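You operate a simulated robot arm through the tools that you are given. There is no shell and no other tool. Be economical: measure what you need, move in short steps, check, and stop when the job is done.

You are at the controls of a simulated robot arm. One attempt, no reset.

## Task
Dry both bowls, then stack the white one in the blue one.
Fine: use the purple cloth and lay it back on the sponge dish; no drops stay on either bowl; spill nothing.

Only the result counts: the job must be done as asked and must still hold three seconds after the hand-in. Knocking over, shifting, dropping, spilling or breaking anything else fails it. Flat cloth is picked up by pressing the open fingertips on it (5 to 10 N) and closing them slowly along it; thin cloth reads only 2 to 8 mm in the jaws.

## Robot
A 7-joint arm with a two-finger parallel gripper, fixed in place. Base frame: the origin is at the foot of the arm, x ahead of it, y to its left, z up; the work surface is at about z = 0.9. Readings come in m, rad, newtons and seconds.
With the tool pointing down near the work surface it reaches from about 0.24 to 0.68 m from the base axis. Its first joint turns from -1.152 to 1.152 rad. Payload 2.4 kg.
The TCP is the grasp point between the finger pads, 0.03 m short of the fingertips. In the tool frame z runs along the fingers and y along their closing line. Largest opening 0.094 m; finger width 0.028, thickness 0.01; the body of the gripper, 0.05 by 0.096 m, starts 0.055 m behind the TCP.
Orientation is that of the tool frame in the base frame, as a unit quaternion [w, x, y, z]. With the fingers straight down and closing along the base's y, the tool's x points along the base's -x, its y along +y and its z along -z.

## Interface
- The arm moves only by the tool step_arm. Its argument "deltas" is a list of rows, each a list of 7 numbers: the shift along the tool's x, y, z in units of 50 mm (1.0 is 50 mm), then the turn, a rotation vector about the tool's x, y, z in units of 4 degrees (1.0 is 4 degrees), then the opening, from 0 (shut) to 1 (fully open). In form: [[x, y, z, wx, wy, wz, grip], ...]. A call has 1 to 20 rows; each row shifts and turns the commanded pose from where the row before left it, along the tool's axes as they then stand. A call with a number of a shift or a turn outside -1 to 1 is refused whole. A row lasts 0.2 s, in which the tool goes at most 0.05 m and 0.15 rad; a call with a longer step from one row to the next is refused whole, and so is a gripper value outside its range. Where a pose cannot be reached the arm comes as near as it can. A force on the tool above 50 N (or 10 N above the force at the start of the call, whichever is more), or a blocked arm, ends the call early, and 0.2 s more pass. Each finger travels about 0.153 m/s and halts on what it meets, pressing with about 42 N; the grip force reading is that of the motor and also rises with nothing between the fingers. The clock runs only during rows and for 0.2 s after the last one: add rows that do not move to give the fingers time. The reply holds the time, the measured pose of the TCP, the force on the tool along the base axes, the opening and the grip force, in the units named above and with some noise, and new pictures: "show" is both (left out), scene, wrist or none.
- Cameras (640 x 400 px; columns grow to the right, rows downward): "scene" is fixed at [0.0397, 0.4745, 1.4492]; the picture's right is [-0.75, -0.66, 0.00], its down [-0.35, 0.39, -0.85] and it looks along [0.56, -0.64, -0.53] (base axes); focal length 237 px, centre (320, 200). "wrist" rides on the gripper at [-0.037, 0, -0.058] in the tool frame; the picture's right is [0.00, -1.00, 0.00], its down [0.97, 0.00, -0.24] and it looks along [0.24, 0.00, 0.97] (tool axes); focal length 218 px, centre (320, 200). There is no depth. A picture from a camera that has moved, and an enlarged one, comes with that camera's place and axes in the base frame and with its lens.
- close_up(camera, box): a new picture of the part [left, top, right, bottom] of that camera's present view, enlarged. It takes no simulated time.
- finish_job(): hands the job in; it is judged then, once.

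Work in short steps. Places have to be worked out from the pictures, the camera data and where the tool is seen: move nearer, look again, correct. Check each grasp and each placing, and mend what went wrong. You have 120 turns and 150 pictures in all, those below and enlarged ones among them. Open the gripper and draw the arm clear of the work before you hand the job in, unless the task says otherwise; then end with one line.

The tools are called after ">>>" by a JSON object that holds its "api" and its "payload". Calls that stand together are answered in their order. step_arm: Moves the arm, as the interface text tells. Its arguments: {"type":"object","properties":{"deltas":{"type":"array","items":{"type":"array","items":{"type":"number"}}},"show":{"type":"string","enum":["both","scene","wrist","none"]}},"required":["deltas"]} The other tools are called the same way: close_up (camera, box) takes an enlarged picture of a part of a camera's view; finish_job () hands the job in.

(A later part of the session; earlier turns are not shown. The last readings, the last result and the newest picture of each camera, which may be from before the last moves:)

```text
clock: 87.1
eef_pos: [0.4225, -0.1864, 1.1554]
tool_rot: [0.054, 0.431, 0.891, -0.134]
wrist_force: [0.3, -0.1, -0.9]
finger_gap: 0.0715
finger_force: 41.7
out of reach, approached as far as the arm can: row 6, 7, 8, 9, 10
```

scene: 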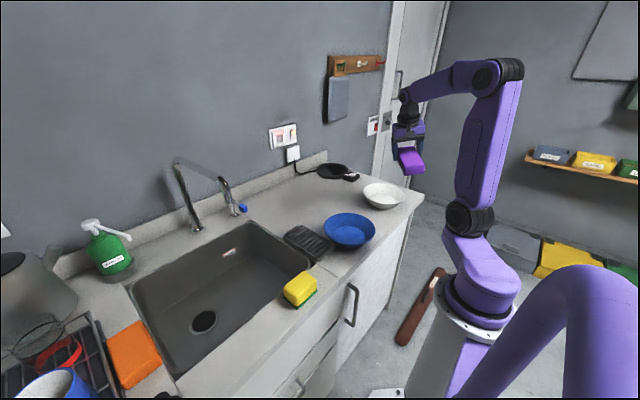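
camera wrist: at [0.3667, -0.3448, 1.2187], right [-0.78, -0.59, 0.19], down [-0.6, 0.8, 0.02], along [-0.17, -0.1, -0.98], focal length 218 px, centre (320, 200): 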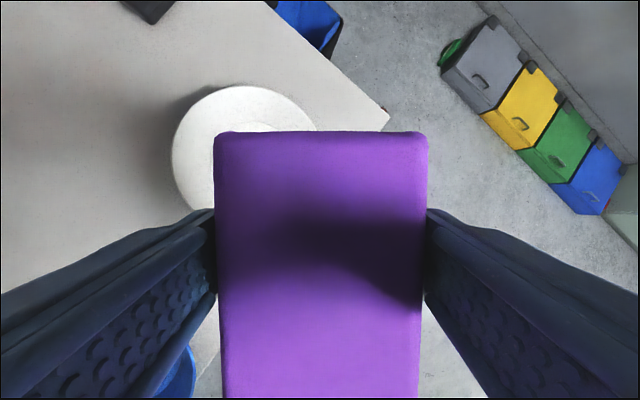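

Levelling still hits a limit. I continue the yaw back to the original heading first, since the level pose was reachable there.

>>> {"api": "step_arm", "payload": {"deltas": [[0, 0, 0, -0.206, -0.184, -0.93, 0.4], [0, 0, 0, -0.206, -0.184, -0.93, 0.4], [0, 0, 0, -0.206, -0.184, -0.93, 0.4], [0, 0, 0, -0.206, -0.184, -0.93, 0.4], [0, 0, 0, -0.206, -0.184, -0.93, 0.4], [0, 0, 0, -0.206, -0.184, -0.93, 0.4], [0, 0, 0, -0.206, -0.184, -0.93, 0.4], [0, 0, 0, -0.206, -0.184, -0.93, 0.4], [0, 0, 0, -0.206, -0.184, -0.93, 0.4], [0, 0, 0, -0.206, -0.184, -0.93, 0.4], [0, 0, 0, -0.206, -0.184, -0.93, 0.4], [0, 0, 0, -0.206, -0.184, -0.93, 0.4], [0, 0, 0, -0.206, -0.184, -0.93, 0.4], [0, 0, 0, 0, 0, 0, 0.4]]}}

```text
clock: 90.1
eef_pos: [0.4173, -0.1743, 1.1343]
tool_rot: [0.108, 0.008, 0.987, -0.116]
wrist_force: [0.2, -0.2, -0.7]
finger_gap: 0.0715
finger_force: 42.3
out of reach, approached as far as the arm can: row 10, 11, 12, 13
camera wrist: at [0.4417, -0.1597, 1.1981], right [-0.04, -0.97, 0.23], down [-1.0, 0.05, 0.02], along [-0.03, -0.23, -0.97], focal length 218 px, centre (320, 200)
```

scene: 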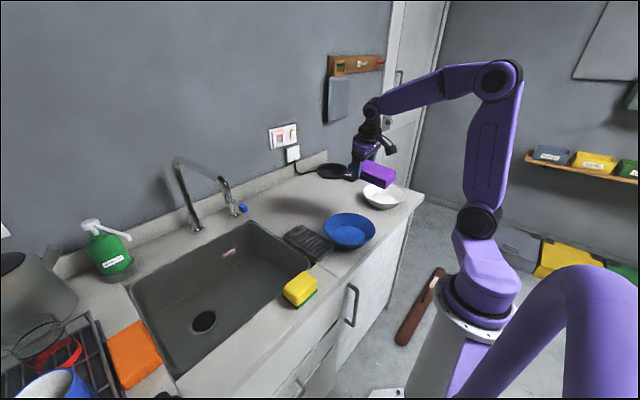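
wrist: 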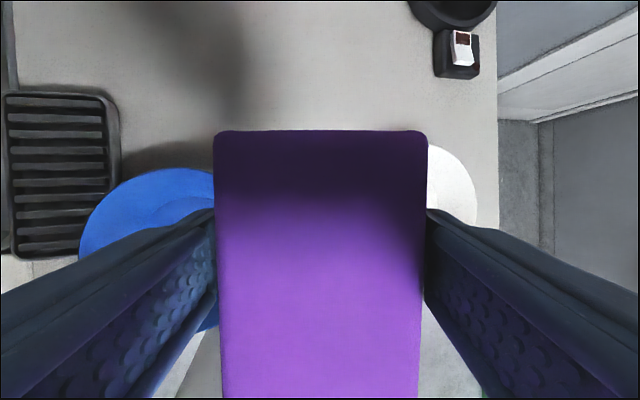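

The heading is back near the original, with an 18° residual tilt. I try levelling again here.

>>> {"api": "step_arm", "payload": {"deltas": [[0, 0, 0, -0.662, 0.626, 0, 0.4], [0, 0, 0, -0.662, 0.626, 0, 0.4], [0, 0, 0, -0.662, 0.626, 0, 0.4], [0, 0, 0, -0.662, 0.626, 0, 0.4], [0, 0, 0, -0.662, 0.626, 0, 0.4], [0, 0, 0, 0, 0, 0, 0.4]], "show": "none"}}

```text
clock: 91.5
eef_pos: [0.418, -0.174, 1.1345]
tool_rot: [0.108, 0.009, 0.987, -0.117]
wrist_force: [0.5, 0.6, -0.1]
finger_gap: 0.0715
finger_force: 41.8
out of reach, approached as far as the arm can: row 1, 2, 3, 4, 5
```

To find what is limiting, I test roll alone and then pitch alone in small steps.

>>> {"api": "step_arm", "payload": {"deltas": [[0, 0, 0, -0.8, 0, 0, 0.4], [0, 0, 0, -0.8, 0, 0, 0.4], [0, 0, 0, 0, 0, 0, 0.4]], "show": "none"}}

>>> {"api": "step_arm", "payload": {"deltas": [[0, 0, 0, 0, 0.8, 0, 0.4], [0, 0, 0, 0, 0.8, 0, 0.4], [0, 0, 0, 0, 0, 0, 0.4]], "show": "none"}}

>>> {"api": "step_arm", "payload": {"deltas": [[0, 0, 0, 0, 0, -0.8, 0.4], [0, 0, 0, 0, 0, -0.8, 0.4], [0, 0, 0, 0, 0, 0, 0.4]], "show": "none"}}

>>> {"api": "step_arm", "payload": {"deltas": [[0, 0, 0, 0, 0, 0.8, 0.4], [0, 0, 0, 0, 0, 0.8, 0.4], [0, 0, 0, 0, 0, 0, 0.4]], "show": "none"}}

```text
clock: 92.3
eef_pos: [0.4182, -0.1742, 1.1344]
tool_rot: [0.109, 0.008, 0.987, -0.117]
wrist_force: [0.2, -0.1, -1.3]
finger_gap: 0.0714
finger_force: 41.6
out of reach, approached as far as the arm can: row 1, 2
```

```text
clock: 93.1
eef_pos: [0.4176, -0.1728, 1.1321]
tool_rot: [0.053, 0.015, 0.991, -0.124]
wrist_force: [-0.1, 0.1, 0.3]
finger_gap: 0.0716
finger_force: 42.2
out of reach, approached as far as the arm can: row 2
```

```text
clock: 93.9
eef_pos: [0.398, -0.1387, 1.1214]
tool_rot: [0.047, -0.04, 0.991, -0.121]
wrist_force: [-0.1, 0.0, -1.2]
finger_gap: 0.0713
finger_force: 41.9
out of reach, approached as far as the arm can: row 1, 2
```

```text
clock: 94.7
eef_pos: [0.3986, -0.1396, 1.1222]
tool_rot: [0.053, 0.015, 0.992, -0.117]
wrist_force: [-1.1, 0.2, -1.2]
finger_gap: 0.0713
finger_force: 41.9
```

Pitch is free here, while yaw and roll are at a joint limit. Nearer the dish the base joint turns about 24° and should free the wrist, so I move over the dish and retry.

>>> {"api": "step_arm", "payload": {"deltas": [[-0.41, 0.73, -0.128, 0, 0, 0, 0.4], [-0.41, 0.73, -0.128, 0, 0, 0, 0.4], [-0.41, 0.73, -0.128, 0, 0, 0, 0.4], [-0.41, 0.73, -0.128, 0, 0, 0, 0.4], [-0.41, 0.73, -0.128, 0, 0, 0, 0.4], [0, 0, 0, 0, 0, 0, 0.4]], "show": "none"}}

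>>> {"api": "step_arm", "payload": {"deltas": [[0, 0, 0, -0.7, 0.3, 0, 0.4], [0, 0, 0, -0.7, 0.3, 0, 0.4], [0, 0, 0, -0.7, 0.3, 0, 0.4], [0, 0, 0, 0, 0, 0, 0.4]], "show": "scene"}}

```text
clock: 96.1
eef_pos: [0.5049, 0.0439, 1.1226]
tool_rot: [0.053, 0.015, 0.991, -0.118]
wrist_force: [0.4, -0.7, -0.3]
finger_gap: 0.0714
finger_force: 41.7
```

```text
clock: 97.1
eef_pos: [0.5049, 0.0424, 1.1227]
tool_rot: [0.053, 0.016, 0.991, -0.118]
wrist_force: [-0.2, -0.3, -1.1]
finger_gap: 0.0717
finger_force: 42.4
out of reach, approached as far as the arm can: row 1, 2, 3
```

scene: 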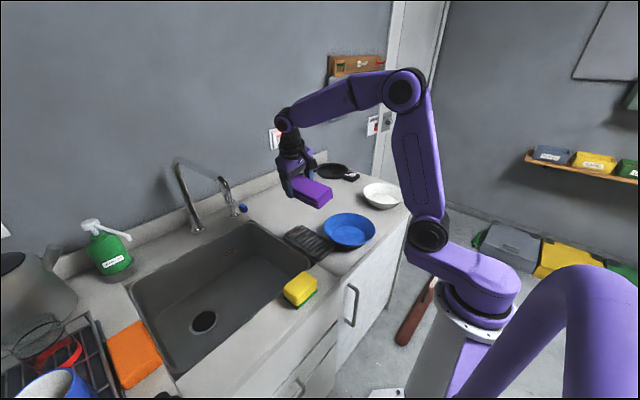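

Roll stays limited at about 13° (a wrist-branch effect), but pitch is free. A 13° roll is acceptable for laying the cloth down, and I can untangle the empty wrist afterwards. First I fix the pitch.

>>> {"api": "step_arm", "payload": {"deltas": [[0, 0, 0, 0, 0.75, 0, 0.4], [0, 0, 0, 0, 0.75, 0, 0.4], [0, 0, 0, 0, 0, 0, 0.4]], "show": "none"}}

>>> {"api": "step_arm", "payload": {"deltas": [[0, 0, 0, -0.7, 0, 0, 0.4], [0, 0, 0, -0.7, 0, 0, 0.4], [0, 0, 0, 0, 0, 0, 0.4]], "show": "wrist"}}

```text
clock: 97.9
eef_pos: [0.5032, 0.0433, 1.1218]
tool_rot: [0.053, 0.016, 0.991, -0.118]
wrist_force: [0.3, -0.6, -1.0]
finger_gap: 0.0715
finger_force: 41.9
out of reach, approached as far as the arm can: row 1, 2
```

```text
clock: 98.7
eef_pos: [0.5047, 0.0432, 1.1204]
tool_rot: [0.053, 0.015, 0.992, -0.117]
wrist_force: [0.4, -0.3, 0.1]
finger_gap: 0.0718
finger_force: 42.3
out of reach, approached as far as the arm can: row 2
camera wrist: at [0.5352, 0.0566, 1.1829], right [-0.04, -0.97, 0.23], down [-0.99, 0.07, 0.13], along [-0.14, -0.22, -0.96], focal length 218 px, centre (320, 200)
```

wrist: 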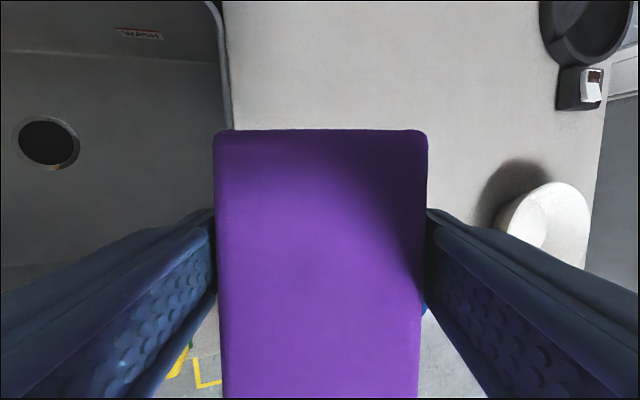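

I try to untangle the wrist by going close in, where the forearm is steep and the tool is nearly in line with it.

>>> {"api": "step_arm", "payload": {"deltas": [[0.65, -0.22, -0.295, 0, 0, 0, 0.4], [0.65, -0.22, -0.295, 0, 0, 0, 0.4], [0.65, -0.22, -0.295, 0, 0, 0, 0.4], [0.65, -0.22, -0.295, 0, 0, 0, 0.4], [0.65, -0.22, -0.295, 0, 0, 0, 0.4], [0.65, -0.22, -0.295, 0, 0, 0, 0.4], [0, 0, 0, 0, 0, 0, 0.4]], "show": "scene"}}

>>> {"api": "step_arm", "payload": {"deltas": [[0, 0, 0, -0.8, 0.3, 0, 0.4], [0, 0, 0, -0.8, 0.3, 0, 0.4], [0, 0, 0, 0, 0, 0, 0.4]], "show": "none"}}

```text
clock: 100.3
eef_pos: [0.2663, 0.0061, 1.1981]
tool_rot: [0.056, 0.013, 0.989, -0.135]
wrist_force: [0.0, -0.2, -0.3]
finger_gap: 0.0716
finger_force: 41.8
out of reach, approached as far as the arm can: row 5, 6
```

scene: 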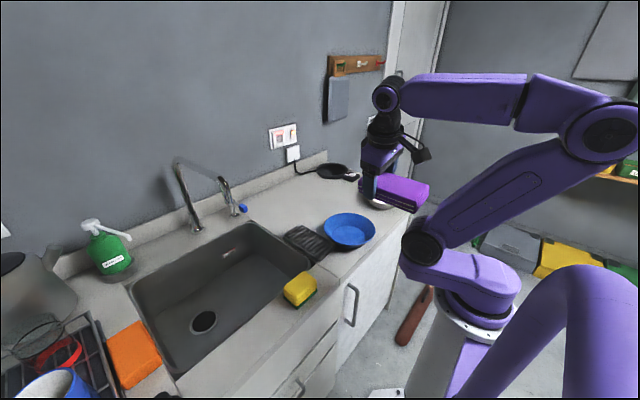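

```text
clock: 101.1
eef_pos: [0.2668, 0.0065, 1.1985]
tool_rot: [0.056, 0.014, 0.989, -0.133]
wrist_force: [-0.1, -0.1, -0.7]
finger_gap: 0.0716
finger_force: 42.6
out of reach, approached as far as the arm can: row 1, 2
```

The forearm is horizontal here, so this does not help. The wrist most likely flipped during the pitched clockwise orbit, so I retrace that: yaw clockwise first, still high.

>>> {"api": "step_arm", "payload": {"deltas": [[-0.3, 0, 0, 0.1145, 0.261, 0.958, 0.4], [-0.3, 0, 0, 0.1145, 0.261, 0.958, 0.4], [-0.3, 0, 0, 0.1145, 0.261, 0.958, 0.4], [-0.3, 0, 0, 0.1145, 0.261, 0.958, 0.4], [0, 0, 0, 0.1145, 0.261, 0.958, 0.4], [0, 0, 0, 0.1145, 0.261, 0.958, 0.4], [0, 0, 0, 0.1145, 0.261, 0.958, 0.4], [0, 0, 0, 0.1145, 0.261, 0.958, 0.4], [0, 0, 0, 0.1145, 0.261, 0.958, 0.4], [0, 0, 0, 0.1145, 0.261, 0.958, 0.4], [0, 0, 0, 0.1145, 0.261, 0.958, 0.4], [0, 0, 0, 0.1145, 0.261, 0.958, 0.4], [0, 0, 0, 0.1145, 0.261, 0.958, 0.4], [0, 0, 0, 0.1145, 0.261, 0.958, 0.4], [0, 0, 0, 0.1145, 0.261, 0.958, 0.4], [0, 0, 0, 0, 0, 0, 0.4]], "show": "none"}}

```text
clock: 104.5
eef_pos: [0.3063, -0.0068, 1.2024]
tool_rot: [-0.012, 0.476, 0.867, -0.147]
wrist_force: [-0.8, 0.5, -1.0]
finger_gap: 0.0715
finger_force: 41.6
out of reach, approached as far as the arm can: row 14, 15
```

Now I move toward the white-bowl side at z about 1.16.

>>> {"api": "step_arm", "payload": {"deltas": [[-0.9, -0.03, 0.24, 0, 0, 0, 0.4], [-0.9, -0.03, 0.24, 0, 0, 0, 0.4], [-0.9, -0.03, 0.24, 0, 0, 0, 0.4], [-0.9, -0.03, 0.24, 0, 0, 0, 0.4], [-0.9, -0.03, 0.24, 0, 0, 0, 0.4], [-0.9, -0.03, 0.24, 0, 0, 0, 0.4], [-0.9, -0.03, 0.24, 0, 0, 0, 0.4], [0, 0, 0, 0, 0, 0, 0.4]], "show": "scene"}}

```text
clock: 106.3
eef_pos: [0.4575, -0.2948, 1.1615]
tool_rot: [-0.012, 0.476, 0.867, -0.146]
wrist_force: [-0.8, -0.2, -0.9]
finger_gap: 0.0716
finger_force: 41.8
```

scene: 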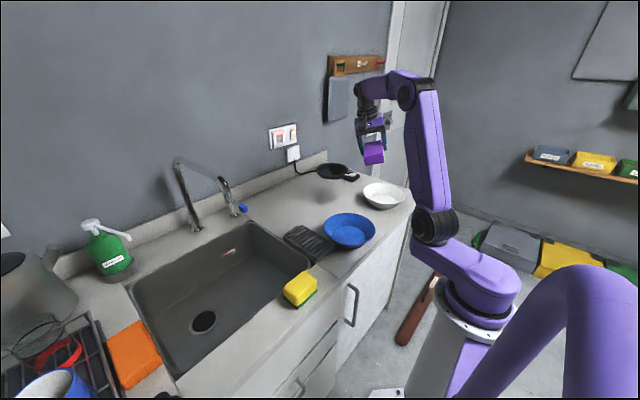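

Next I pitch the block down about 48° here.

>>> {"api": "step_arm", "payload": {"deltas": [[0, 0, 0, 0, -1, 0, 0.4], [0, 0, 0, 0, -1, 0, 0.4], [0, 0, 0, 0, -1, 0, 0.4], [0, 0, 0, 0, -1, 0, 0.4], [0, 0, 0, 0, -1, 0, 0.4], [0, 0, 0, 0, -1, 0, 0.4], [0, 0, 0, 0, -1, 0, 0.4], [0, 0, 0, 0, -1, 0, 0.4], [0, 0, 0, 0, -1, 0, 0.4], [0, 0, 0, 0, -1, 0, 0.4], [0, 0, 0, 0, -1, 0, 0.4], [0, 0, 0, 0, -1, 0, 0.4], [0, 0, 0, 0, 0, 0, 0.4]], "show": "scene"}}

```text
clock: 109.1
eef_pos: [0.457, -0.2939, 1.1615]
tool_rot: [0.343, 0.375, 0.796, -0.328]
wrist_force: [-0.2, 0.3, -0.8]
finger_gap: 0.0717
finger_force: 42.1
```

scene: 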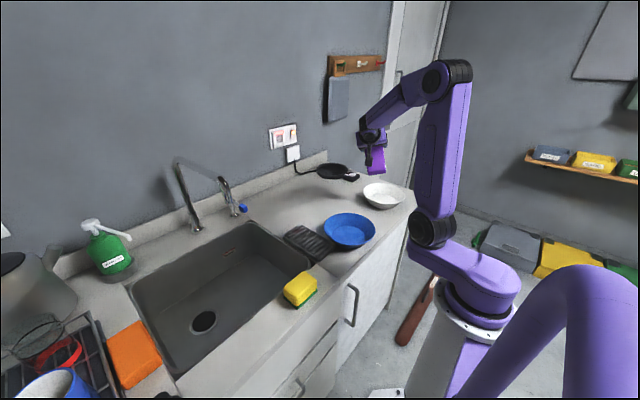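

The forearm now slopes steeply. I turn counter-clockwise 40° about the vertical while lowering 4 cm, so the tool points outward past the forearm line.

>>> {"api": "step_arm", "payload": {"deltas": [[0.063, 0.021, 0.044, -0.792, -0.265, -0.548, 0.4], [0.063, 0.021, 0.044, -0.792, -0.265, -0.548, 0.4], [0.063, 0.021, 0.044, -0.792, -0.265, -0.548, 0.4], [0.063, 0.021, 0.044, -0.792, -0.265, -0.548, 0.4], [0.063, 0.021, 0.044, -0.792, -0.265, -0.548, 0.4], [0.063, 0.021, 0.044, -0.792, -0.265, -0.548, 0.4], [0.063, 0.021, 0.044, -0.792, -0.265, -0.548, 0.4], [0.063, 0.021, 0.044, -0.792, -0.265, -0.548, 0.4], [0.063, 0.021, 0.044, -0.792, -0.265, -0.548, 0.4], [0.063, 0.021, 0.044, -0.792, -0.265, -0.548, 0.4], [0, 0, 0, 0, 0, 0, 0.4]], "show": "scene"}}

```text
clock: 111.5
eef_pos: [0.4566, -0.2933, 1.1224]
tool_rot: [0.434, 0.081, 0.877, -0.19]
wrist_force: [-1.0, -1.2, -0.7]
finger_gap: 0.0716
finger_force: 42.3
```

scene: 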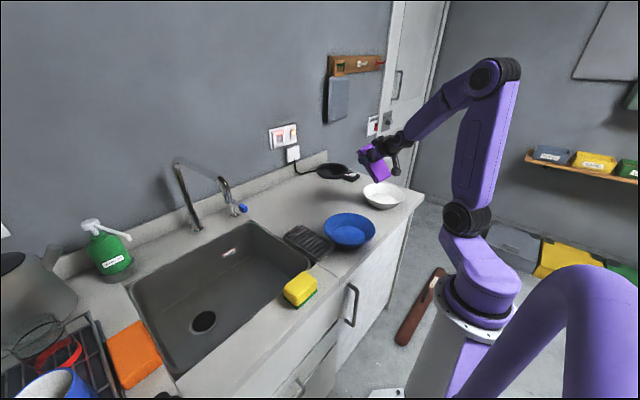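

The tool now points outward beyond the forearm line, in the arm's plane. I level it straight back in that plane.

>>> {"api": "step_arm", "payload": {"deltas": [[0, 0, 0, -0.315, 0.949, 0, 0.4], [0, 0, 0, -0.315, 0.949, 0, 0.4], [0, 0, 0, -0.315, 0.949, 0, 0.4], [0, 0, 0, -0.315, 0.949, 0, 0.4], [0, 0, 0, -0.315, 0.949, 0, 0.4], [0, 0, 0, -0.315, 0.949, 0, 0.4], [0, 0, 0, -0.315, 0.949, 0, 0.4], [0, 0, 0, -0.315, 0.949, 0, 0.4], [0, 0, 0, -0.315, 0.949, 0, 0.4], [0, 0, 0, -0.315, 0.949, 0, 0.4], [0, 0, 0, -0.315, 0.949, 0, 0.4], [0, 0, 0, -0.315, 0.949, 0, 0.4], [0, 0, 0, -0.315, 0.949, 0, 0.4], [0, 0, 0, -0.315, 0.949, 0, 0.4], [0, 0, 0, 0, 0, 0, 0.4]], "show": "scene"}}

```text
clock: 114.7
eef_pos: [0.4569, -0.2942, 1.1232]
tool_rot: [0.003, 0.092, 0.996, -0.002]
wrist_force: [0.0, -0.2, -0.7]
finger_gap: 0.0714
finger_force: 41.7
```

scene: 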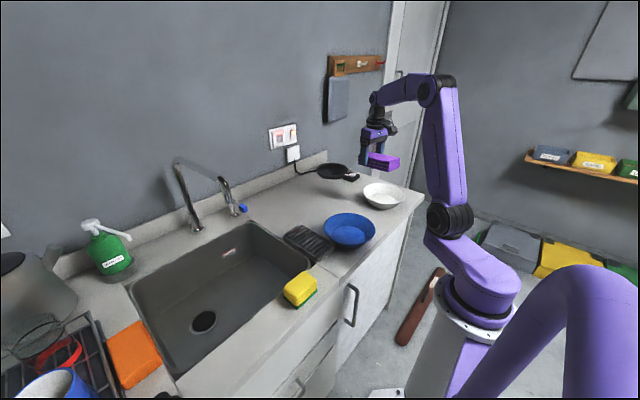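

The wrist is back in its normal branch and level. I correct the yaw by 10.6° and carry the cloth over the dish.

>>> {"api": "step_arm", "payload": {"deltas": [[0, 0, 0, 0, 0, -0.88, 0.4], [0, 0, 0, 0, 0, -0.88, 0.4], [0, 0, 0, 0, 0, -0.88, 0.4], [-0.12, 0.84, 0, 0, 0, 0, 0.4], [-0.12, 0.84, 0, 0, 0, 0, 0.4], [-0.12, 0.84, 0, 0, 0, 0, 0.4], [-0.12, 0.84, 0, 0, 0, 0, 0.4], [-0.12, 0.84, 0, 0, 0, 0, 0.4], [-0.12, 0.84, 0, 0, 0, 0, 0.4], [-0.12, 0.84, 0, 0, 0, 0, 0.4], [-0.12, 0.84, 0, 0, 0, 0, 0.4], [0, 0, 0, 0, 0, 0, 0.4]]}}

>>> {"api": "close_up", "payload": {"camera": "scene", "box": [260, 150, 360, 270]}}

```text
clock: 117.3
eef_pos: [0.5055, 0.0429, 1.1218]
tool_rot: [0.003, 0.0, 1.0, -0.001]
wrist_force: [-0.6, 0.9, -0.8]
finger_gap: 0.0719
finger_force: 41.5
camera wrist: at [0.5416, 0.0433, 1.1808], right [0.0, -1.0, 0.0], down [-0.97, 0.0, 0.23], along [-0.23, 0.0, -0.97], focal length 218 px, centre (320, 200)
```

scene: 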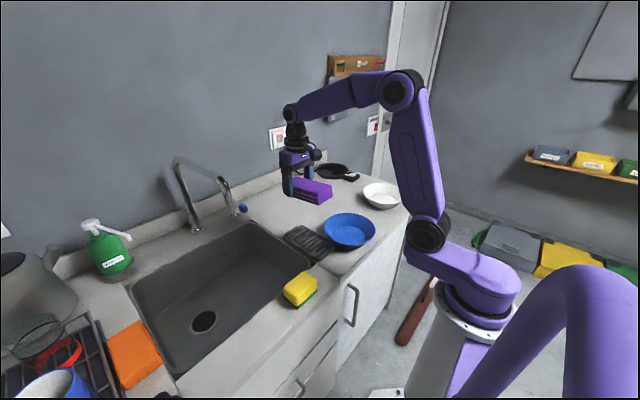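
wrist: 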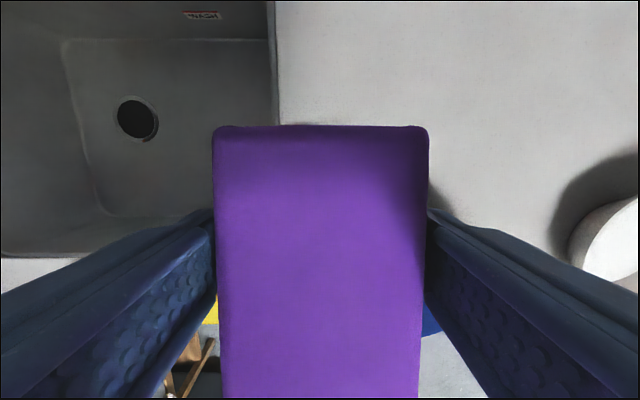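

```text
3.33 times, centred on (310, 210) of scene
camera zoom: at [0.0396, 0.4745, 1.4492], right [-0.75, -0.66, 0.0], down [-0.35, 0.39, -0.85], along [0.56, -0.64, -0.53], focal length 790 px, centre (353, 167)
```

zoom: 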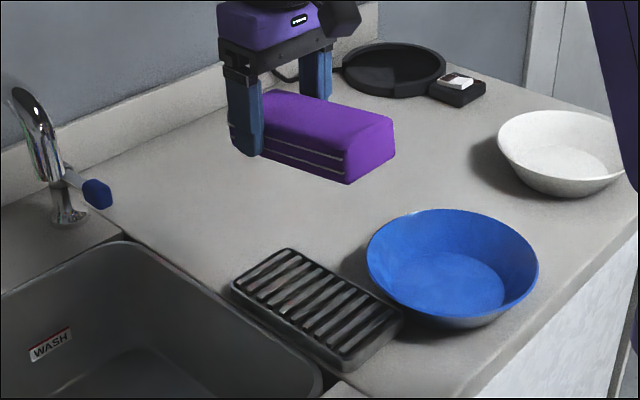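

Blue's rim is very close to the dish, so I aim 5 mm toward +y and 3 mm toward +x, lower to just above the original height, and check.

>>> {"api": "step_arm", "payload": {"deltas": [[-0.06, 0.1, 0.5, 0, 0, 0, 0.4], [0, 0, 0.6, 0, 0, 0, 0.4], [0, 0, 0.6, 0, 0, 0, 0.4], [0, 0, 0.6, 0, 0, 0, 0.4], [0, 0, 0.4, 0, 0, 0, 0.4], [0, 0, 0.3, 0, 0, 0, 0.4], [0, 0, 0, 0, 0, 0, 0.4]], "show": "wrist"}}

>>> {"api": "close_up", "payload": {"camera": "scene", "box": [270, 190, 370, 270]}}

```text
clock: 118.9
eef_pos: [0.51, 0.0462, 0.9709]
tool_rot: [0.005, 0.0, 1.0, -0.002]
wrist_force: [-0.4, -0.3, -0.4]
finger_gap: 0.0712
finger_force: 41.8
camera wrist: at [0.5461, 0.047, 1.0309], right [0.0, -1.0, 0.0], down [-0.97, 0.0, 0.23], along [-0.23, 0.0, -0.97], focal length 218 px, centre (320, 200)
```

wrist: 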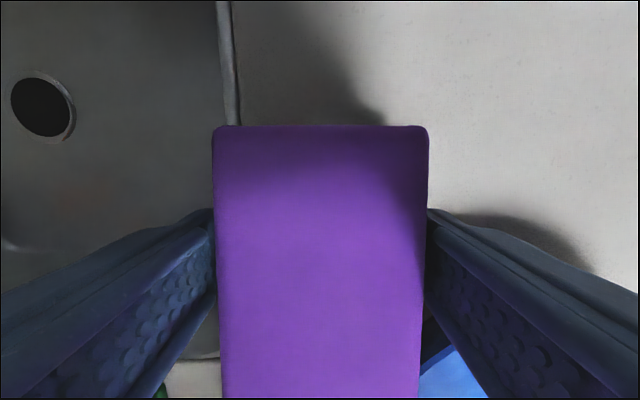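

```text
5.00 times, centred on (320, 230) of scene
camera zoom: at [0.0397, 0.4745, 1.4492], right [-0.75, -0.66, 0.0], down [-0.35, 0.39, -0.85], along [0.56, -0.64, -0.53], focal length 1186 px, centre (320, 50)
```

zoom: 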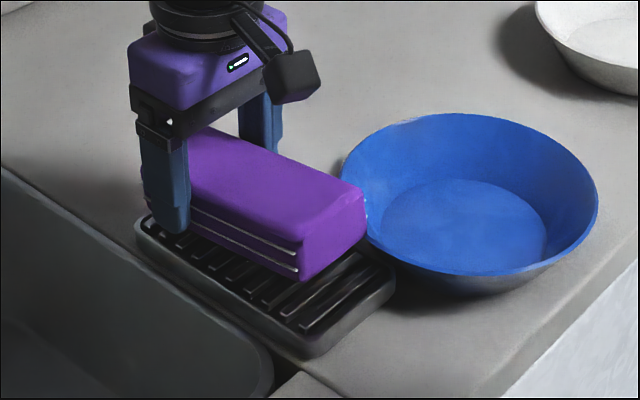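

The cloth has slipped about 5 mm in the grip toward +x. I shift back 7 mm in x and 2 mm in +y, then lower until it touches.

>>> {"api": "step_arm", "payload": {"deltas": [[0.14, 0.04, 0, 0, 0, 0, 0.4], [0, 0, 0.08, 0, 0, 0, 0.4], [0, 0, 0.08, 0, 0, 0, 0.4], [0, 0, 0, 0, 0, 0, 0.4]], "show": "none"}}

>>> {"api": "close_up", "payload": {"camera": "scene", "box": [270, 190, 370, 270]}}

```text
clock: 119.9
eef_pos: [0.5026, 0.0482, 0.965]
tool_rot: [0.004, 0.0, 1.0, -0.001]
wrist_force: [-6.4, -1.2, 19.4]
finger_gap: 0.0711
finger_force: 41.7
```

```text
5.00 times, centred on (320, 230) of scene
camera zoom: at [0.0391, 0.4745, 1.4492], right [-0.75, -0.66, 0.0], down [-0.35, 0.39, -0.85], along [0.56, -0.64, -0.53], focal length 1186 px, centre (320, 50)
```

zoom: 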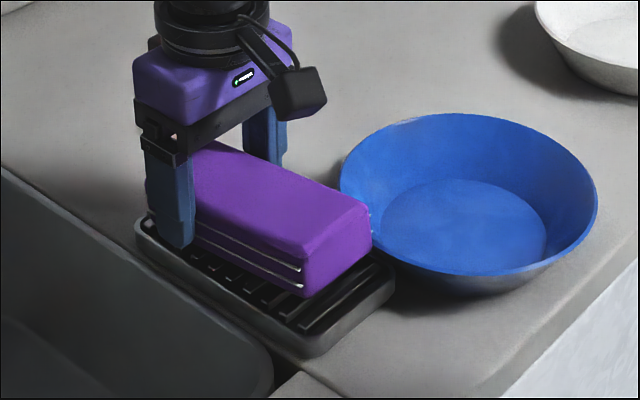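

It touches at 19 N with an x reaction, so its far end is probably on the dish rim. I raise 4 mm, go 8 mm toward the robot, and lower again gently.

>>> {"api": "step_arm", "payload": {"deltas": [[0, 0, -0.12, 0, 0, 0, 0.4], [0.16, 0.02, 0, 0, 0, 0, 0.4], [0, 0, 0.06, 0, 0, 0, 0.4], [0, 0, 0.06, 0, 0, 0, 0.4], [0, 0, 0.04, 0, 0, 0, 0.4], [0, 0, 0, 0, 0, 0, 0.4]], "show": "none"}}

>>> {"api": "close_up", "payload": {"camera": "scene", "box": [270, 190, 370, 270]}}

```text
clock: 121.3
eef_pos: [0.4941, 0.0515, 0.9628]
tool_rot: [0.005, 0.001, 1.0, -0.002]
wrist_force: [-15.7, -4.2, 37.9]
finger_gap: 0.0716
finger_force: 41.6
```

```text
5.00 times, centred on (320, 230) of scene
camera zoom: at [0.0385, 0.4744, 1.4493], right [-0.75, -0.66, 0.0], down [-0.35, 0.39, -0.85], along [0.56, -0.64, -0.53], focal length 1186 px, centre (320, 50)
```

zoom: 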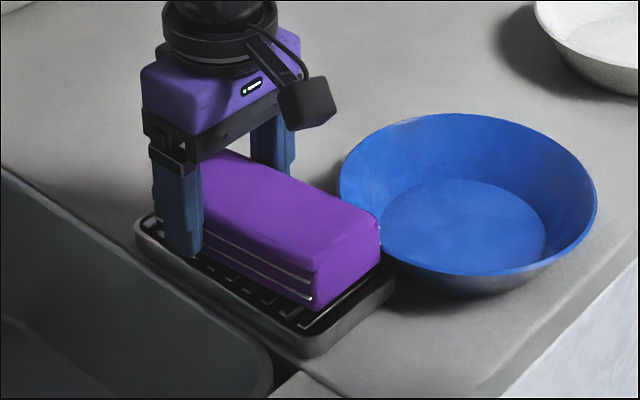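

The cloth is seated on the dish but pressing too hard. I ease up 2.5 mm and open slowly.

>>> {"api": "step_arm", "payload": {"deltas": [[0, 0, -0.05, 0, 0, 0, 0.4], [0, 0, 0, 0, 0, 0, 0.4], [0, 0, 0, 0, 0, 0, 0.8], [0, 0, 0, 0, 0, 0, 0.85], [0, 0, 0, 0, 0, 0, 0.92], [0, 0, 0, 0, 0, 0, 0.97], [0, 0, 0, 0, 0, 0, 0.97]], "show": "wrist"}}

>>> {"api": "close_up", "payload": {"camera": "scene", "box": [270, 190, 370, 270]}}

```text
clock: 122.9
eef_pos: [0.4939, 0.05, 0.9636]
tool_rot: [0.004, 0.0, 1.0, -0.001]
wrist_force: [0.2, 0.2, 0.2]
finger_gap: 0.0911
finger_force: 0.0
camera wrist: at [0.5311, 0.0504, 1.0232], right [0.0, -1.0, 0.0], down [-0.97, 0.0, 0.23], along [-0.23, 0.0, -0.97], focal length 218 px, centre (320, 200)
```

wrist: 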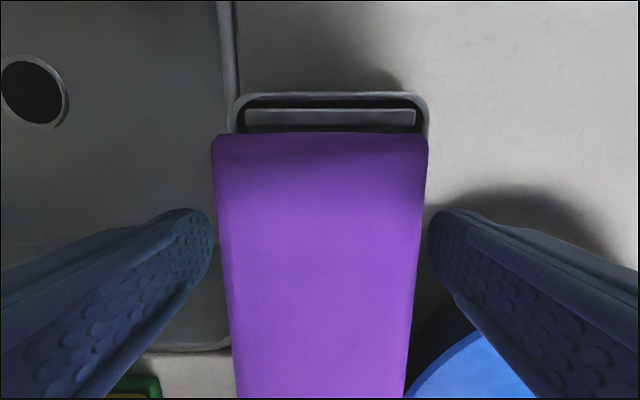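

```text
5.00 times, centred on (320, 230) of scene
camera zoom: at [0.0397, 0.4745, 1.4492], right [-0.75, -0.66, 0.0], down [-0.35, 0.39, -0.85], along [0.56, -0.64, -0.53], focal length 1186 px, centre (320, 50)
```

zoom: 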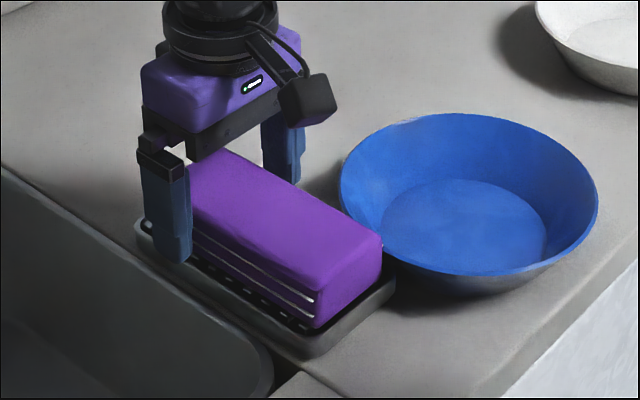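

The cloth lies flat on the dish. I raise clear and move over to get a top view of both bowls.

>>> {"api": "step_arm", "payload": {"deltas": [[0, 0, -0.2, 0, 0, 0, 1], [0, 0, -0.6, 0, 0, 0, 1], [0, 0, -0.8, 0, 0, 0, 1], [0, 0, -0.8, 0, 0, 0, 1], [0, 0, -0.8, 0, 0, 0, 1], [0, -0.9, -0.8, 0, 0, 0, 1], [0, -0.9, 0, 0, 0, 0, 1], [0, -0.9, 0, 0, 0, 0, 1], [0, -0.9, 0, 0, 0, 0, 1], [0, -0.9, 0, 0, 0, 0, 1], [0.6, -0.5, 0, 0, 0, 0, 1], [0, 0, 0, 0, 0, 0, 1]]}}

>>> {"api": "close_up", "payload": {"camera": "scene", "box": [280, 160, 430, 270]}}

```text
refused: row 6 steps farther than a row can; nothing moved
```

```text
3.64 times, centred on (355, 215) of scene
camera zoom: at [0.0397, 0.4745, 1.4492], right [-0.75, -0.66, 0.0], down [-0.35, 0.39, -0.85], along [0.56, -0.64, -0.53], focal length 862 px, centre (193, 146)
```

zoom: 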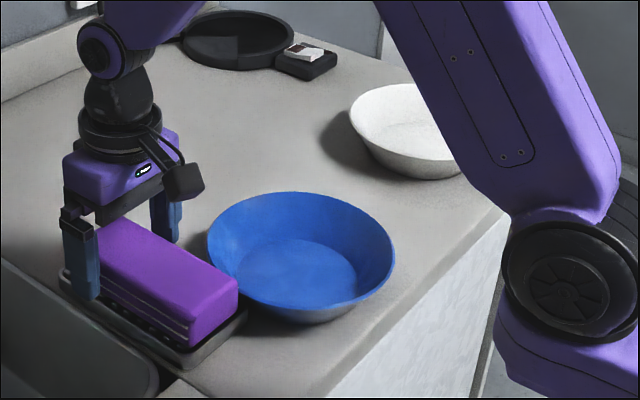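

That call was refused because one row was too long, so I repeat it with that row split.

>>> {"api": "step_arm", "payload": {"deltas": [[0, 0, -0.2, 0, 0, 0, 1], [0, 0, -0.6, 0, 0, 0, 1], [0, 0, -0.8, 0, 0, 0, 1], [0, 0, -0.8, 0, 0, 0, 1], [0, 0, -0.8, 0, 0, 0, 1], [0, 0, -0.8, 0, 0, 0, 1], [0, -0.9, 0, 0, 0, 0, 1], [0, -0.9, 0, 0, 0, 0, 1], [0, -0.9, 0, 0, 0, 0, 1], [0, -0.9, 0, 0, 0, 0, 1], [0, -0.9, 0, 0, 0, 0, 1], [0.6, -0.5, 0, 0, 0, 0, 1], [0, 0, 0, 0, 0, 0, 1]]}}

>>> {"api": "close_up", "payload": {"camera": "scene", "box": [280, 160, 430, 270]}}

```text
clock: 125.7
eef_pos: [0.4627, -0.1995, 1.164]
tool_rot: [0.005, 0.001, 1.0, -0.002]
wrist_force: [0.7, -0.1, -0.1]
finger_gap: 0.094
finger_force: 0.1
camera wrist: at [0.4998, -0.1988, 1.2236], right [0.0, -1.0, 0.0], down [-0.97, 0.0, 0.23], along [-0.23, 0.0, -0.97], focal length 218 px, centre (320, 200)
```

scene: 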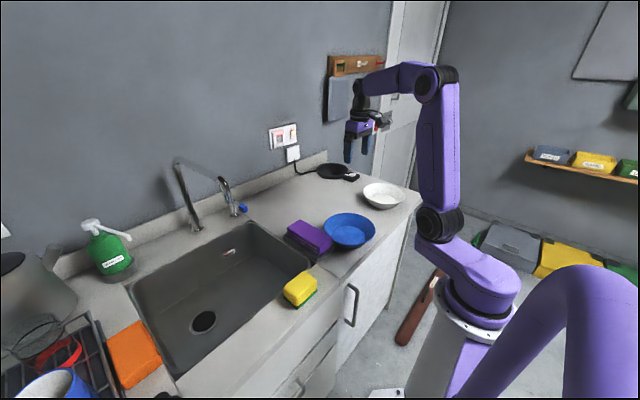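
wrist: 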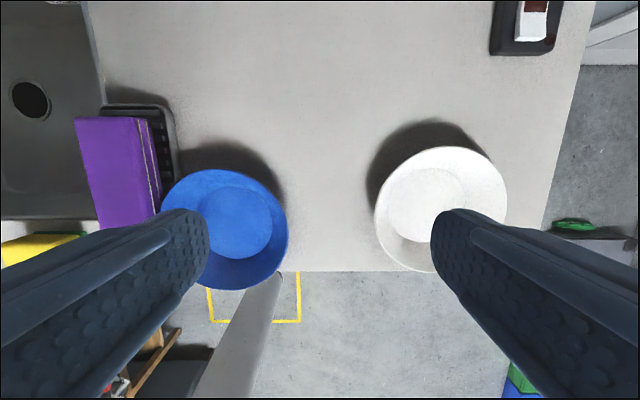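

```text
3.64 times, centred on (355, 215) of scene
camera zoom: at [0.0397, 0.4745, 1.4492], right [-0.75, -0.66, 0.0], down [-0.35, 0.39, -0.85], along [0.56, -0.64, -0.53], focal length 862 px, centre (193, 146)
```

zoom: 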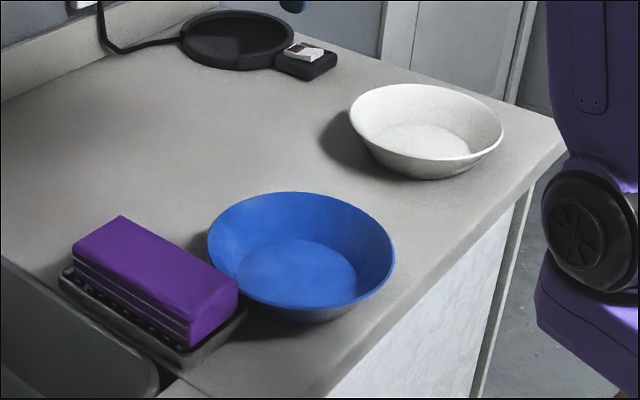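

Both bowls look dry and the cloth is on its dish. White is at about (0.419, -0.363) and blue at about (0.391, -0.070), each with a rim radius of about 0.086. I will grip white's rim on the robot-right side with fingers tilted along the wall, so I move there and yaw 41°.

>>> {"api": "step_arm", "payload": {"deltas": [[0.4, -0.69, 0.08, 0, 0, 0, 0.53], [0.4, -0.69, 0.08, 0, 0, 0, 0.53], [0.4, -0.69, 0.08, 0, 0, 0, 0.53], [0.4, -0.69, 0.08, 0, 0, 0, 0.53], [0.4, -0.69, 0.08, 0, 0, 0, 0.53], [0.4, -0.69, 0.08, 0, 0, 0, 0.53], [0.4, -0.69, 0.08, 0, 0, 0, 0.53], [0, 0, 0, 0, 0, 0.93, 0.53], [0, 0, 0, 0, 0, 0.93, 0.53], [0, 0, 0, 0, 0, 0.93, 0.53], [0, 0, 0, 0, 0, 0.93, 0.53], [0, 0, 0, 0, 0, 0.93, 0.53], [0, 0, 0, 0, 0, 0.93, 0.53], [0, 0, 0, 0, 0, 0.93, 0.53], [0, 0, 0, 0, 0, 0.93, 0.53], [0, 0, 0, 0, 0, 0.93, 0.53], [0, 0, 0, 0, 0, 0.93, 0.53], [0, 0, 0, 0, 0, 0.93, 0.53], [0, 0, 0, 0, 0, 0, 0.53]]}}

```text
clock: 129.7
eef_pos: [0.323, -0.4402, 1.1373]
tool_rot: [0.005, 0.35, 0.937, -0.001]
wrist_force: [-0.1, 0.2, 0.2]
finger_gap: 0.0499
finger_force: 0.0
camera wrist: at [0.3505, -0.4647, 1.1957], right [-0.66, -0.75, 0.0], down [-0.73, 0.64, 0.23], along [-0.17, 0.15, -0.97], focal length 218 px, centre (320, 200)
```

scene: 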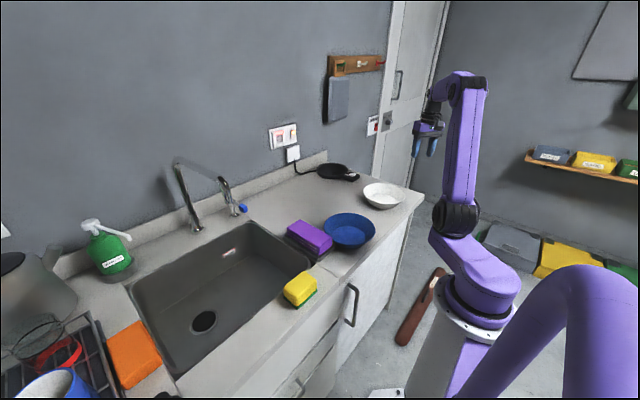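
wrist: 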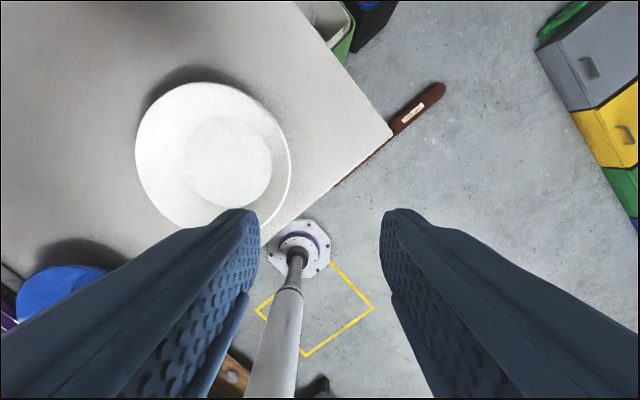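

The view confirms the rim point near (0.363, -0.431). I roll the tool 33° so the fingers run along the wall, and move to a pre-grasp 6 cm back.

>>> {"api": "step_arm", "payload": {"deltas": [[0, 0, 0, -0.917, 0, 0, 0.53], [0, 0, 0, -0.917, 0, 0, 0.53], [0, 0, 0, -0.917, 0, 0, 0.53], [0, 0, 0, -0.917, 0, 0, 0.53], [0, 0, 0, -0.917, 0, 0, 0.53], [0, 0, 0, -0.917, 0, 0, 0.53], [0, 0, 0, -0.917, 0, 0, 0.53], [0, 0, 0, -0.917, 0, 0, 0.53], [0, 0, 0, -0.917, 0, 0, 0.53], [-0.16, -0.52, 0.69, 0, 0, 0, 0.53], [-0.16, -0.52, 0.69, 0, 0, 0, 0.53], [-0.16, -0.52, 0.69, 0, 0, 0, 0.53], [0, 0, 0, 0, 0, 0, 0.53]]}}

>>> {"api": "close_up", "payload": {"camera": "scene", "box": [340, 140, 440, 220]}}

```text
clock: 132.5
eef_pos: [0.3359, -0.4635, 1.0062]
tool_rot: [0.104, 0.334, 0.899, 0.266]
wrist_force: [-0.9, 0.2, 0.1]
finger_gap: 0.0502
finger_force: 0.1
camera wrist: at [0.3434, -0.5117, 1.056], right [-0.54, -0.64, -0.55], down [-0.82, 0.54, 0.19], along [0.17, 0.55, -0.81], focal length 218 px, centre (320, 200)
```

scene: 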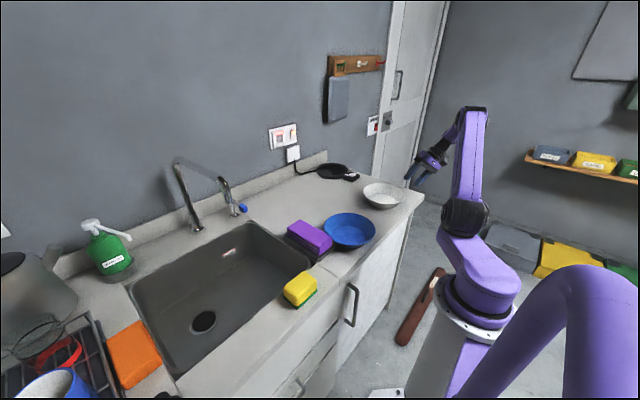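
wrist: 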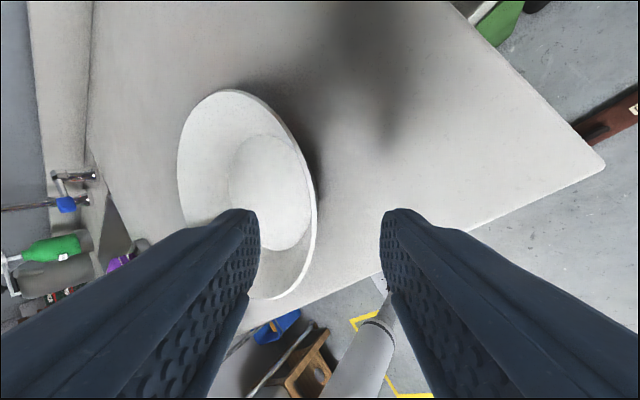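

```text
5.00 times, centred on (390, 180) of scene
camera zoom: at [0.0397, 0.4745, 1.4492], right [-0.75, -0.66, 0.0], down [-0.35, 0.39, -0.85], along [0.56, -0.64, -0.53], focal length 1186 px, centre (-30, 300)
```

zoom: 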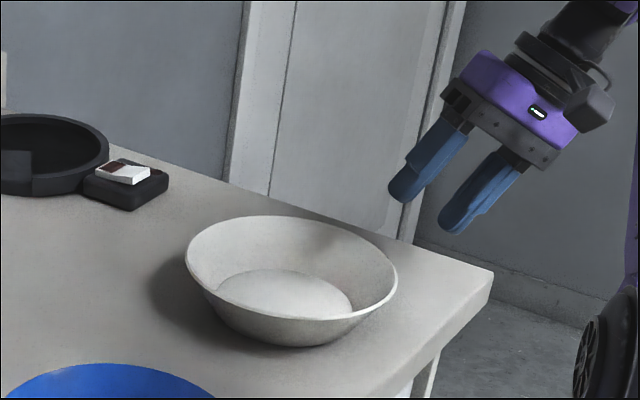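

The view shows the wall nearly edge-on and centred between the fingers. I advance 5.5 cm along the fingers.

>>> {"api": "step_arm", "payload": {"deltas": [[0, 0, 0.4, 0, 0, 0, 0.53], [0, 0, 0.4, 0, 0, 0, 0.53], [0, 0, 0.3, 0, 0, 0, 0.53], [0, 0, 0, 0, 0, 0, 0.53]], "show": "wrist"}}

>>> {"api": "close_up", "payload": {"camera": "scene", "box": [360, 160, 430, 220]}}

```text
clock: 133.5
eef_pos: [0.3566, -0.4407, 0.9612]
tool_rot: [0.104, 0.335, 0.898, 0.266]
wrist_force: [-0.6, -0.4, 0.4]
finger_gap: 0.0499
finger_force: 0.1
camera wrist: at [0.3628, -0.4888, 1.0105], right [-0.55, -0.64, -0.55], down [-0.82, 0.54, 0.19], along [0.17, 0.55, -0.81], focal length 218 px, centre (320, 200)
```

wrist: 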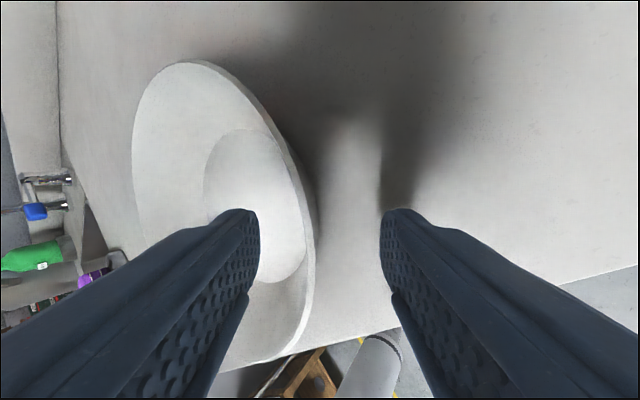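

```text
6.67 times, centred on (395, 190) of scene
camera zoom: at [0.0397, 0.4745, 1.4492], right [-0.75, -0.66, 0.0], down [-0.35, 0.39, -0.85], along [0.56, -0.64, -0.53], focal length 1581 px, centre (-180, 267)
```

zoom: 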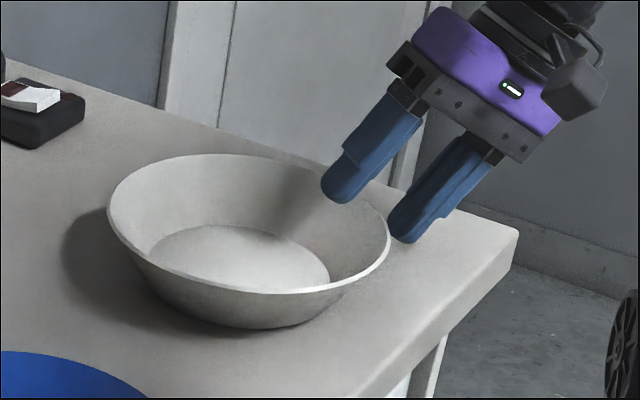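

The rim sits between the fingertips at about 8 mm depth. I go 6 mm deeper and close slowly.

>>> {"api": "step_arm", "payload": {"deltas": [[0, 0, 0.12, 0, 0, 0, 0.53], [0, 0, 0, 0, 0, 0, 0.4], [0, 0, 0, 0, 0, 0, 0.3], [0, 0, 0, 0, 0, 0, 0.2], [0, 0, 0, 0, 0, 0, 0.1], [0, 0, 0, 0, 0, 0, 0.0], [0, 0, 0, 0, 0, 0, 0.0]], "show": "wrist"}}

>>> {"api": "close_up", "payload": {"camera": "scene", "box": [360, 160, 430, 220]}}

```text
clock: 135.1
eef_pos: [0.3601, -0.4389, 0.9575]
tool_rot: [0.106, 0.333, 0.898, 0.266]
wrist_force: [5.6, 2.6, 17.7]
finger_gap: 0.0062
finger_force: 40.6
camera wrist: at [0.3659, -0.4862, 1.0072], right [-0.54, -0.64, -0.55], down [-0.82, 0.54, 0.19], along [0.17, 0.55, -0.81], focal length 218 px, centre (320, 200)
```

wrist: 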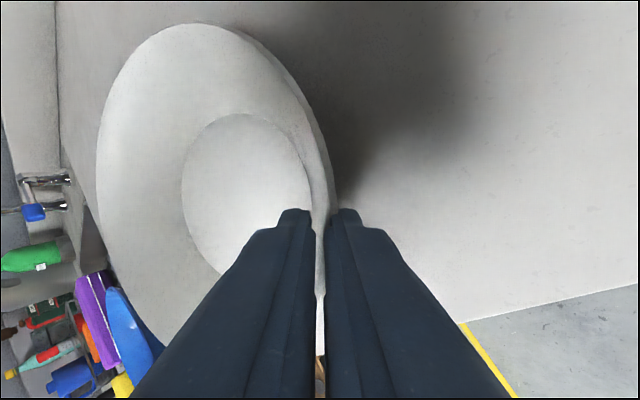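

```text
6.67 times, centred on (395, 190) of scene
camera zoom: at [0.0395, 0.4748, 1.4491], right [-0.75, -0.66, 0.0], down [-0.35, 0.39, -0.85], along [0.56, -0.64, -0.53], focal length 1581 px, centre (-180, 267)
```

zoom: 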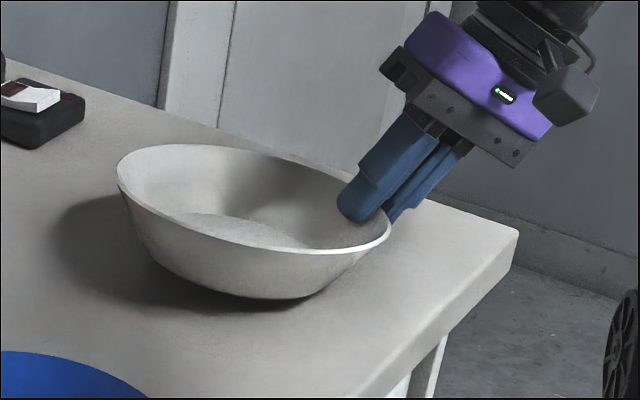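

The rim is held at 6 mm, but the bowl tipped about 10° to match the jaws. I lift it 8 cm and then reduce the roll to level it.

>>> {"api": "step_arm", "payload": {"deltas": [[0, 0.1, -0.16, 0, 0, 0, 0], [0, 0.27, -0.42, 0, 0, 0, 0], [0, 0.27, -0.42, 0, 0, 0, 0], [0, 0.27, -0.42, 0, 0, 0, 0], [0, 0.2, -0.3, 0, 0, 0, 0], [0, 0, 0, 0.8, 0, 0, 0], [0, 0, 0, 0.8, 0, 0, 0], [0, 0, 0, 0.8, 0, 0, 0], [0, 0, 0, 0, 0, 0, 0]]}}

>>> {"api": "close_up", "payload": {"camera": "scene", "box": [340, 130, 440, 210]}}

```text
clock: 137.1
eef_pos: [0.3578, -0.4395, 1.0592]
tool_rot: [0.075, 0.342, 0.918, 0.188]
wrist_force: [0.8, -0.4, -2.7]
finger_gap: 0.0048
finger_force: 39.2
camera wrist: at [0.3696, -0.4798, 1.1134], right [-0.6, -0.69, -0.4], down [-0.8, 0.57, 0.21], along [0.08, 0.45, -0.89], focal length 218 px, centre (320, 200)
```

scene: 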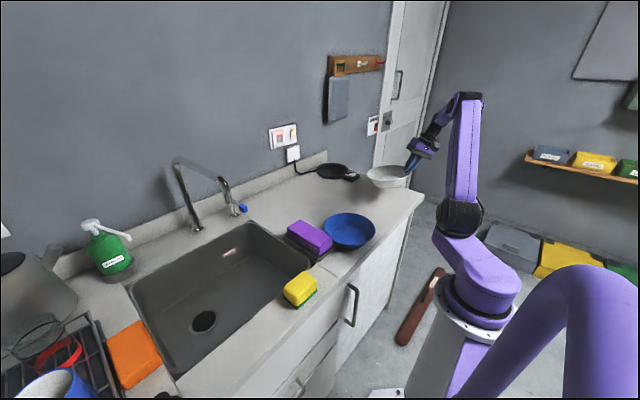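
wrist: 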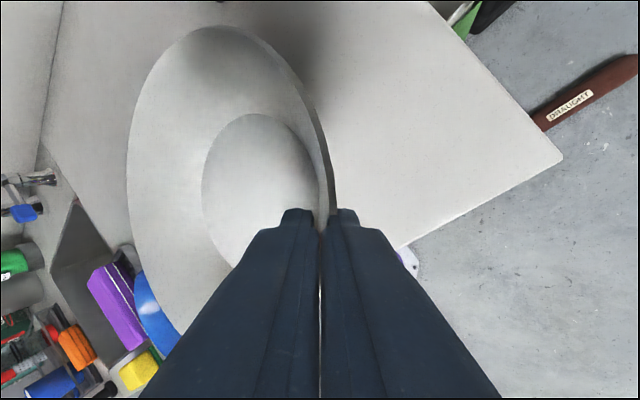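

```text
5.00 times, centred on (390, 170) of scene
camera zoom: at [0.0397, 0.4745, 1.4492], right [-0.75, -0.66, 0.0], down [-0.35, 0.39, -0.85], along [0.56, -0.64, -0.53], focal length 1186 px, centre (-30, 350)
```

zoom: 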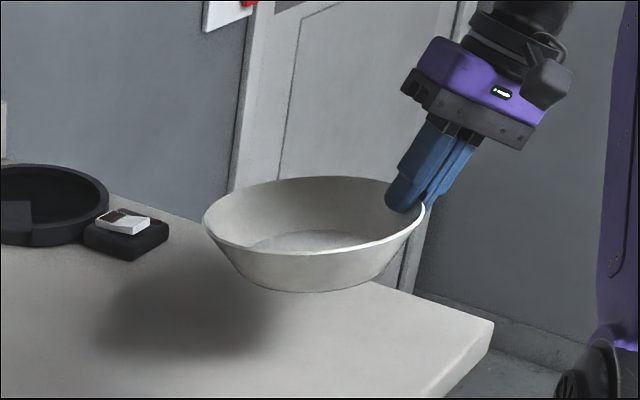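

White is held, but now the far side sags about 8°. I roll back 8° and carry it over the blue bowl at this height.

>>> {"api": "step_arm", "payload": {"deltas": [[0, 0, 0, -0.7, 0, 0, 0], [0, 0, 0, -0.7, 0, 0, 0], [0, 0, 0, -0.6, 0, 0, 0], [0.617, 0.497, 0.299, 0, 0, 0, 0], [0.617, 0.497, 0.299, 0, 0, 0, 0], [0.617, 0.497, 0.299, 0, 0, 0, 0], [0.617, 0.497, 0.299, 0, 0, 0, 0], [0.617, 0.497, 0.299, 0, 0, 0, 0], [0.617, 0.497, 0.299, 0, 0, 0, 0], [0.617, 0.497, 0.299, 0, 0, 0, 0], [0, 0, 0, 0, 0, 0, 0]]}}

>>> {"api": "close_up", "payload": {"camera": "scene", "box": [300, 160, 420, 260]}}

```text
clock: 139.5
eef_pos: [0.3264, -0.1434, 1.0596]
tool_rot: [0.099, 0.336, 0.902, 0.253]
wrist_force: [0.5, -0.2, -3.4]
finger_gap: 0.0045
finger_force: 39.7
camera wrist: at [0.3345, -0.19, 1.11], right [-0.56, -0.65, -0.52], down [-0.82, 0.54, 0.2], along [0.16, 0.54, -0.83], focal length 218 px, centre (320, 200)
```

scene: 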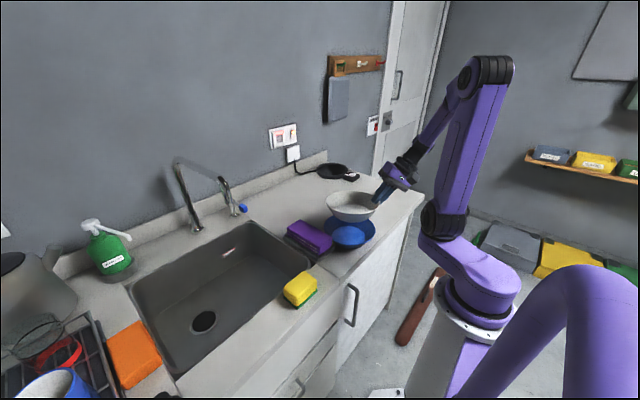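
wrist: 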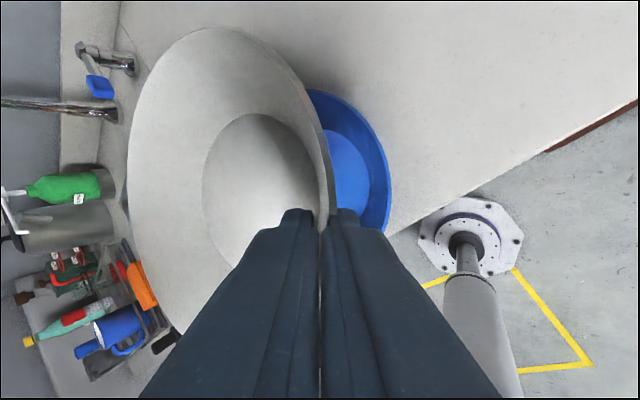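

```text
4.00 times, centred on (360, 210) of scene
camera zoom: at [0.0397, 0.4745, 1.4492], right [-0.75, -0.66, 0.0], down [-0.35, 0.39, -0.85], along [0.56, -0.64, -0.53], focal length 948 px, centre (160, 160)
```

zoom: 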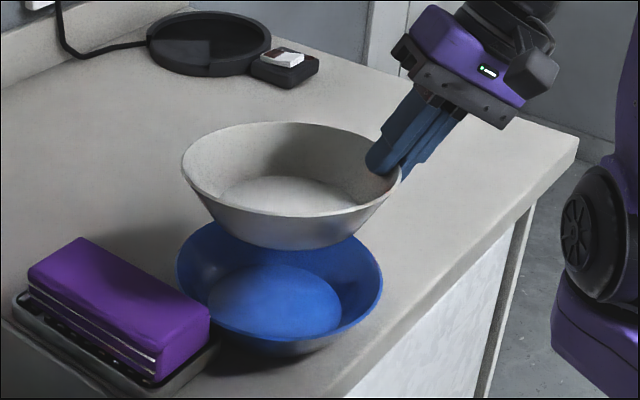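

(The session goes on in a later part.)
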